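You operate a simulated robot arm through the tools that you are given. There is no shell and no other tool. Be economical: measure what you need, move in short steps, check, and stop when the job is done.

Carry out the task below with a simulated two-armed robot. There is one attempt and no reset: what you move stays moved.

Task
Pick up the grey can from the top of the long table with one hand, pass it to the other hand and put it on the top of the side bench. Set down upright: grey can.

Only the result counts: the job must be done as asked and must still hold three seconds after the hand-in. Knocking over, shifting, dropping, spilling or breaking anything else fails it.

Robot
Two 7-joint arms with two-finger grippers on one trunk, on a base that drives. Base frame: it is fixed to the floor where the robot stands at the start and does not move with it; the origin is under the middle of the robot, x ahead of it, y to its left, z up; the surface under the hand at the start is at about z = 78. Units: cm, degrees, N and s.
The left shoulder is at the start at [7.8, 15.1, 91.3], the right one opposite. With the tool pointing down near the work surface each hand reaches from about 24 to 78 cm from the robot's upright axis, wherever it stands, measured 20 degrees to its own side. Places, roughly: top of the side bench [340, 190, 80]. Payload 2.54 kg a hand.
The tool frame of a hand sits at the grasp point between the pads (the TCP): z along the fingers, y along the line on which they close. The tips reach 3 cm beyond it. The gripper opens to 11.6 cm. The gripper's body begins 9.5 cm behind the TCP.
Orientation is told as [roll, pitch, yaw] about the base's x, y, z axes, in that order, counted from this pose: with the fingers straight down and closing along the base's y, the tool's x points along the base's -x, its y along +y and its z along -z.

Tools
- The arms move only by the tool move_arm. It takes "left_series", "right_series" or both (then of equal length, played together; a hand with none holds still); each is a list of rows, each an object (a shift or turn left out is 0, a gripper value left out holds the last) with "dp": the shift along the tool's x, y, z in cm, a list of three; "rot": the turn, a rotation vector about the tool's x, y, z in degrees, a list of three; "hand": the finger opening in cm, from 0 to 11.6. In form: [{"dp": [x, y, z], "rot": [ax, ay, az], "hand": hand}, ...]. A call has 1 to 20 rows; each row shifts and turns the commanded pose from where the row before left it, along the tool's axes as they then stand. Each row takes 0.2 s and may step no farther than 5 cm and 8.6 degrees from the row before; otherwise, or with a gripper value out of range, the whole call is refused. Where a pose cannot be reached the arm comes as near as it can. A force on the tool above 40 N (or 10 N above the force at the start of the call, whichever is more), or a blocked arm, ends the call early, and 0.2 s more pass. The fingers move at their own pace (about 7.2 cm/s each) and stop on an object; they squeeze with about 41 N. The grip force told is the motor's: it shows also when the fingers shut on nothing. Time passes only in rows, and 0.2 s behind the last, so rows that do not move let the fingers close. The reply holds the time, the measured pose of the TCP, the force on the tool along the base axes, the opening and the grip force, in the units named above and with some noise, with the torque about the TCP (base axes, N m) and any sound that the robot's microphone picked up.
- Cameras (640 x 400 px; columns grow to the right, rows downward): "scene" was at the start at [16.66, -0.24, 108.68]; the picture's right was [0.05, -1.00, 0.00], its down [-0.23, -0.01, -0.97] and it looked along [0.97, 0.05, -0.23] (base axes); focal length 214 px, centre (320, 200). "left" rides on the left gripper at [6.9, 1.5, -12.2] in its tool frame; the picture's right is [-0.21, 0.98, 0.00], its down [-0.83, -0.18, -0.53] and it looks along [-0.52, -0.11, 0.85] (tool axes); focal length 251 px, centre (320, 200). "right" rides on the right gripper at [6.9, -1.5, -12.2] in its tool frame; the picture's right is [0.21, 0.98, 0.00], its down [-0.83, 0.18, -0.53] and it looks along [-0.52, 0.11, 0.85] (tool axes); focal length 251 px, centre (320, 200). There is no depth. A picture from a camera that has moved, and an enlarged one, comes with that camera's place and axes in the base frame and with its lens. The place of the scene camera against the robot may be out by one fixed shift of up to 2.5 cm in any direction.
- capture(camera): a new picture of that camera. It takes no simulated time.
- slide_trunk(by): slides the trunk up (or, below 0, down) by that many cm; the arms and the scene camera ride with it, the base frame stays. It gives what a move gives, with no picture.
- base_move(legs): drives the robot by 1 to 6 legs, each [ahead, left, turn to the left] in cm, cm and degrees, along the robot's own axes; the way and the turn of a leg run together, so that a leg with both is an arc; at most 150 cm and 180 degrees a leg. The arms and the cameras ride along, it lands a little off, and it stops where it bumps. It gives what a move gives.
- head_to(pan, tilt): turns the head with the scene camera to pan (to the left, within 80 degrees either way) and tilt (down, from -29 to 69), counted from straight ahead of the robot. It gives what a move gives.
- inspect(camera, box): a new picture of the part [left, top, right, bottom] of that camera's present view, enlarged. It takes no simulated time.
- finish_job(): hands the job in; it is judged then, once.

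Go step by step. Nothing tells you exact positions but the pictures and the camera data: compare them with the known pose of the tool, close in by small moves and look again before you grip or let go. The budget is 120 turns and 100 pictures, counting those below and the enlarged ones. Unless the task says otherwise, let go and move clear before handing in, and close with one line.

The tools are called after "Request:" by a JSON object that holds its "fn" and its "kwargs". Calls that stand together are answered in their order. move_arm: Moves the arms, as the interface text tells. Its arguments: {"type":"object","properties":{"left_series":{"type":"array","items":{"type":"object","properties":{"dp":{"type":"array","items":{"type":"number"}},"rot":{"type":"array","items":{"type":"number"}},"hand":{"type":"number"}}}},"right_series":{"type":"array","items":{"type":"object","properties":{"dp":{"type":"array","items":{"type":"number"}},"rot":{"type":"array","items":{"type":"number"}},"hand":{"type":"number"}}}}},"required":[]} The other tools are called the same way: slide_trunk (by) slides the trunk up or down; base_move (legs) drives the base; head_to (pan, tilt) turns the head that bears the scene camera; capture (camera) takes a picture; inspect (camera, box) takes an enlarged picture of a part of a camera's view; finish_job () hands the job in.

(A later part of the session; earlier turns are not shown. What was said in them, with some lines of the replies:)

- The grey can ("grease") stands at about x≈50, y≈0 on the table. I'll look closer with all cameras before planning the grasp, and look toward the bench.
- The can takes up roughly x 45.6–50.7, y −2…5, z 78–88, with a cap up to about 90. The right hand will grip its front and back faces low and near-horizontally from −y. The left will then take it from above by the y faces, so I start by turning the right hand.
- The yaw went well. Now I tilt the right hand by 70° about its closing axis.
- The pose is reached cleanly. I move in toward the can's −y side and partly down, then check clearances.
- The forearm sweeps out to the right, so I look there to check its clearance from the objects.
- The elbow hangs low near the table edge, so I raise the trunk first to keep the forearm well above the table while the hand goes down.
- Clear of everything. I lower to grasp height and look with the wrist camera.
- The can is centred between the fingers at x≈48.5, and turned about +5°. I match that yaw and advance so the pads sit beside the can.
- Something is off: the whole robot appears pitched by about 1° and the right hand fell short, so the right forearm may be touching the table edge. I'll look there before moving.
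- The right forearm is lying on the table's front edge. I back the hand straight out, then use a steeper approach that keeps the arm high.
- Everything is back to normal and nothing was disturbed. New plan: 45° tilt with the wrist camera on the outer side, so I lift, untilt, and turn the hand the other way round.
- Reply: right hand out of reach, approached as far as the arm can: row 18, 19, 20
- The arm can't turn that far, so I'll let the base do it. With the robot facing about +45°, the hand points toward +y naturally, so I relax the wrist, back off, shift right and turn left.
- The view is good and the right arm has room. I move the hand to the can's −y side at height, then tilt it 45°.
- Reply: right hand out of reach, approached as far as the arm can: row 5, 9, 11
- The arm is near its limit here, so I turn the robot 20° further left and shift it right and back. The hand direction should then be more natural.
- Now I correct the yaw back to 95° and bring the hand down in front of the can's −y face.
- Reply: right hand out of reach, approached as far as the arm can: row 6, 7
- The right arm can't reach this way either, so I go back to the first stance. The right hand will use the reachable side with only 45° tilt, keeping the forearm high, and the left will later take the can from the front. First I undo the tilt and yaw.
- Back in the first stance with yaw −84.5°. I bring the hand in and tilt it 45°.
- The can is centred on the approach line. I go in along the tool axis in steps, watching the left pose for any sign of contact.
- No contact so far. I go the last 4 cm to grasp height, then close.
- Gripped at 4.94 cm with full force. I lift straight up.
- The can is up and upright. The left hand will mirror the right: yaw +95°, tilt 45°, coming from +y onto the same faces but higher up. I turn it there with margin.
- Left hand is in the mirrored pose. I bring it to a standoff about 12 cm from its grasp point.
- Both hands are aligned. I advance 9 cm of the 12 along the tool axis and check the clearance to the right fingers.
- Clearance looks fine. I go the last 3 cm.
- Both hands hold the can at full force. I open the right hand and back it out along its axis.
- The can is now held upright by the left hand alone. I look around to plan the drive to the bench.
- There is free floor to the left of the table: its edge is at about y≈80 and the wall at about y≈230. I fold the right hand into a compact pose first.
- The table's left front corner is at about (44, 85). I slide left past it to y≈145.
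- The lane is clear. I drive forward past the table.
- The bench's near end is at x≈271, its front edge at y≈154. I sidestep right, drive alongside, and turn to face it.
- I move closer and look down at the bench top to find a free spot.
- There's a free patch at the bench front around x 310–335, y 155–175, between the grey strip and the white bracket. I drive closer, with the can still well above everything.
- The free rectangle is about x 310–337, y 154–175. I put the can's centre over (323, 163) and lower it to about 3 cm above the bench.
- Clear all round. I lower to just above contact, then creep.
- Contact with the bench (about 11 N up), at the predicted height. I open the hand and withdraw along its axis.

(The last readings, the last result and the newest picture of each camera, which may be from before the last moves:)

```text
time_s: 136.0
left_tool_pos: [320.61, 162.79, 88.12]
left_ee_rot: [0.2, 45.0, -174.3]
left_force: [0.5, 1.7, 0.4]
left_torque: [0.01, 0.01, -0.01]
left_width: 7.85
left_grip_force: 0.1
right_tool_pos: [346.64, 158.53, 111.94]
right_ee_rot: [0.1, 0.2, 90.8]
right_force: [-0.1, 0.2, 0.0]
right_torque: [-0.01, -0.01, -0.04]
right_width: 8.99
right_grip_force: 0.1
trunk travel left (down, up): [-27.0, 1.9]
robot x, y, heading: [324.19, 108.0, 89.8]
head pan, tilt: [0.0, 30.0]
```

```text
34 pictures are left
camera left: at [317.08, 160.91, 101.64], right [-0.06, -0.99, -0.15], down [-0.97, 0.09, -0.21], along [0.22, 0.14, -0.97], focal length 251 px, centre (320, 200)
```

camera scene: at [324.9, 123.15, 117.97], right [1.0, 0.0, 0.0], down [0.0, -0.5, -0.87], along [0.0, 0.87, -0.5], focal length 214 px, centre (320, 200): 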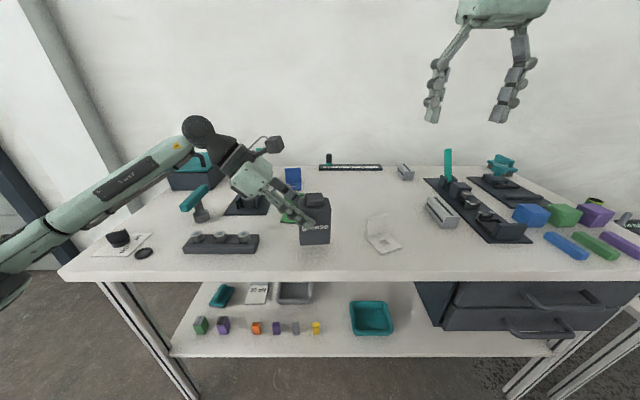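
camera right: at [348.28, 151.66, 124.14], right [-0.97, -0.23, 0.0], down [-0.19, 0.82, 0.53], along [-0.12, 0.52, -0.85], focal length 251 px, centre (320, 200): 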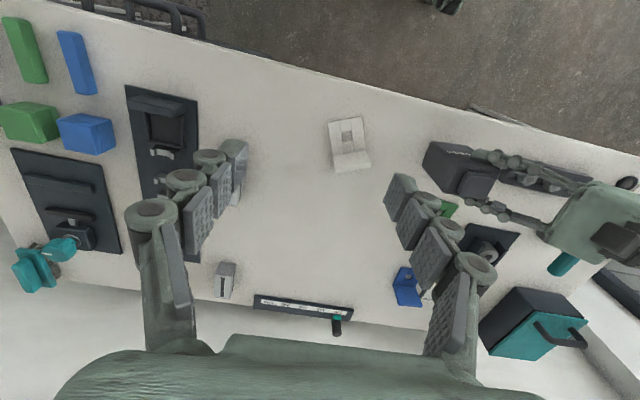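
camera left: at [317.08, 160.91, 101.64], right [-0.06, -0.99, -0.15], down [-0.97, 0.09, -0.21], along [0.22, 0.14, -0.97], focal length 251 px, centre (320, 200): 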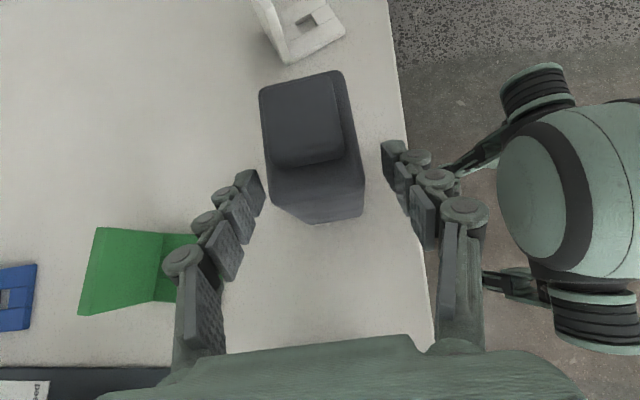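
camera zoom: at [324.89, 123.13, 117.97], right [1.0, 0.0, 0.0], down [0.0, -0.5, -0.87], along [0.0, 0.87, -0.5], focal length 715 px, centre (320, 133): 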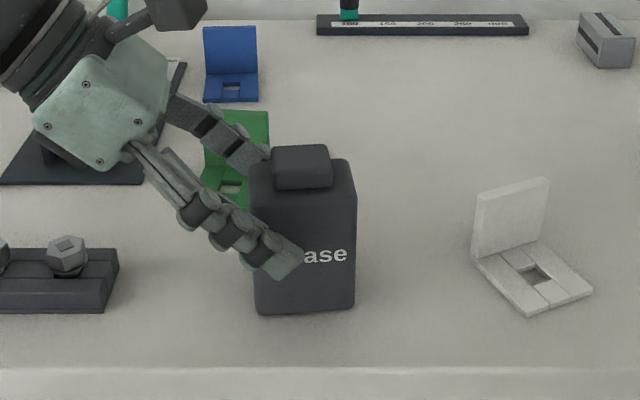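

The can stands free between the open fingers. I back the hand out along its own line, which is clear.

Request:
{"fn": "move_arm", "kwargs": {"left_series": [{"dp": [0, 0, -2]}, {"dp": [0, 0, -3]}, {"dp": [0, 0, -4]}, {"dp": [2, 0, -4]}, {"dp": [2, 0, -4]}, {"dp": [0, 0, 0]}]}}

Request:
{"fn": "capture", "kwargs": {"camera": "scene"}}

Request:
{"fn": "inspect", "kwargs": {"camera": "scene", "box": [240, 160, 400, 280]}}

```text
time_s: 137.4
left_tool_pos: [311.29, 161.92, 103.17]
left_ee_rot: [0.1, 44.9, -174.3]
left_force: [0.0, 0.0, 0.1]
left_torque: [-0.01, 0.0, -0.01]
left_width: 7.83
left_grip_force: 0.1
right_tool_pos: [346.43, 158.4, 111.94]
right_ee_rot: [0.1, 0.2, 90.9]
right_force: [0.1, -0.2, 0.5]
right_torque: [0.0, 0.01, 0.0]
right_width: 8.99
right_grip_force: 0.0
trunk travel left (down, up): [-27.0, 1.9]
robot x, y, heading: [324.66, 107.72, 90.2]
head pan, tilt: [0.0, 30.0]
```

```text
33 pictures are left
camera scene: at [324.89, 123.14, 117.97], right [1.0, 0.0, 0.0], down [0.0, -0.5, -0.87], along [0.0, 0.87, -0.5], focal length 214 px, centre (320, 200)
```

scene: 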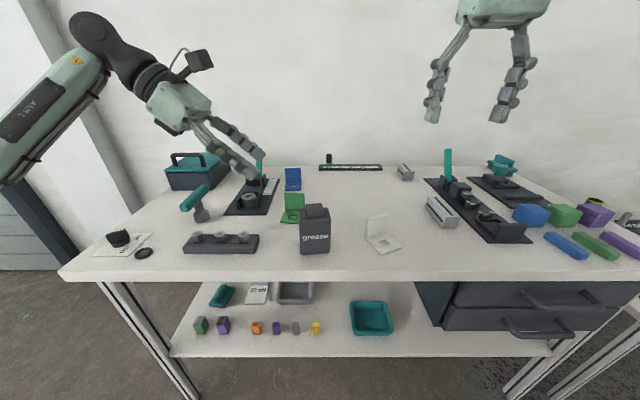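

```text
3.33 times, centred on (320, 220) of scene
camera zoom: at [324.89, 123.14, 117.97], right [1.0, 0.0, 0.0], down [0.0, -0.5, -0.87], along [0.0, 0.87, -0.5], focal length 715 px, centre (320, 133)
```

zoom: 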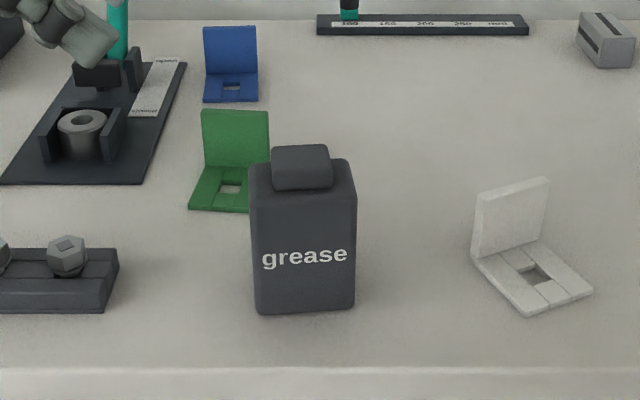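

The can stands upright on the bench top, clear of its neighbours, and the left hand is away from it. I hand the job in.

Request:
{"fn": "finish_job", "kwargs": {}}

```text
The job is handed in.
```

The grey can was picked up with the right hand, passed in the air to the left hand, and set upright on a clear spot on the side bench. During an earlier approach the right forearm rested briefly on the long table's front edge; nothing on the table appeared to move.
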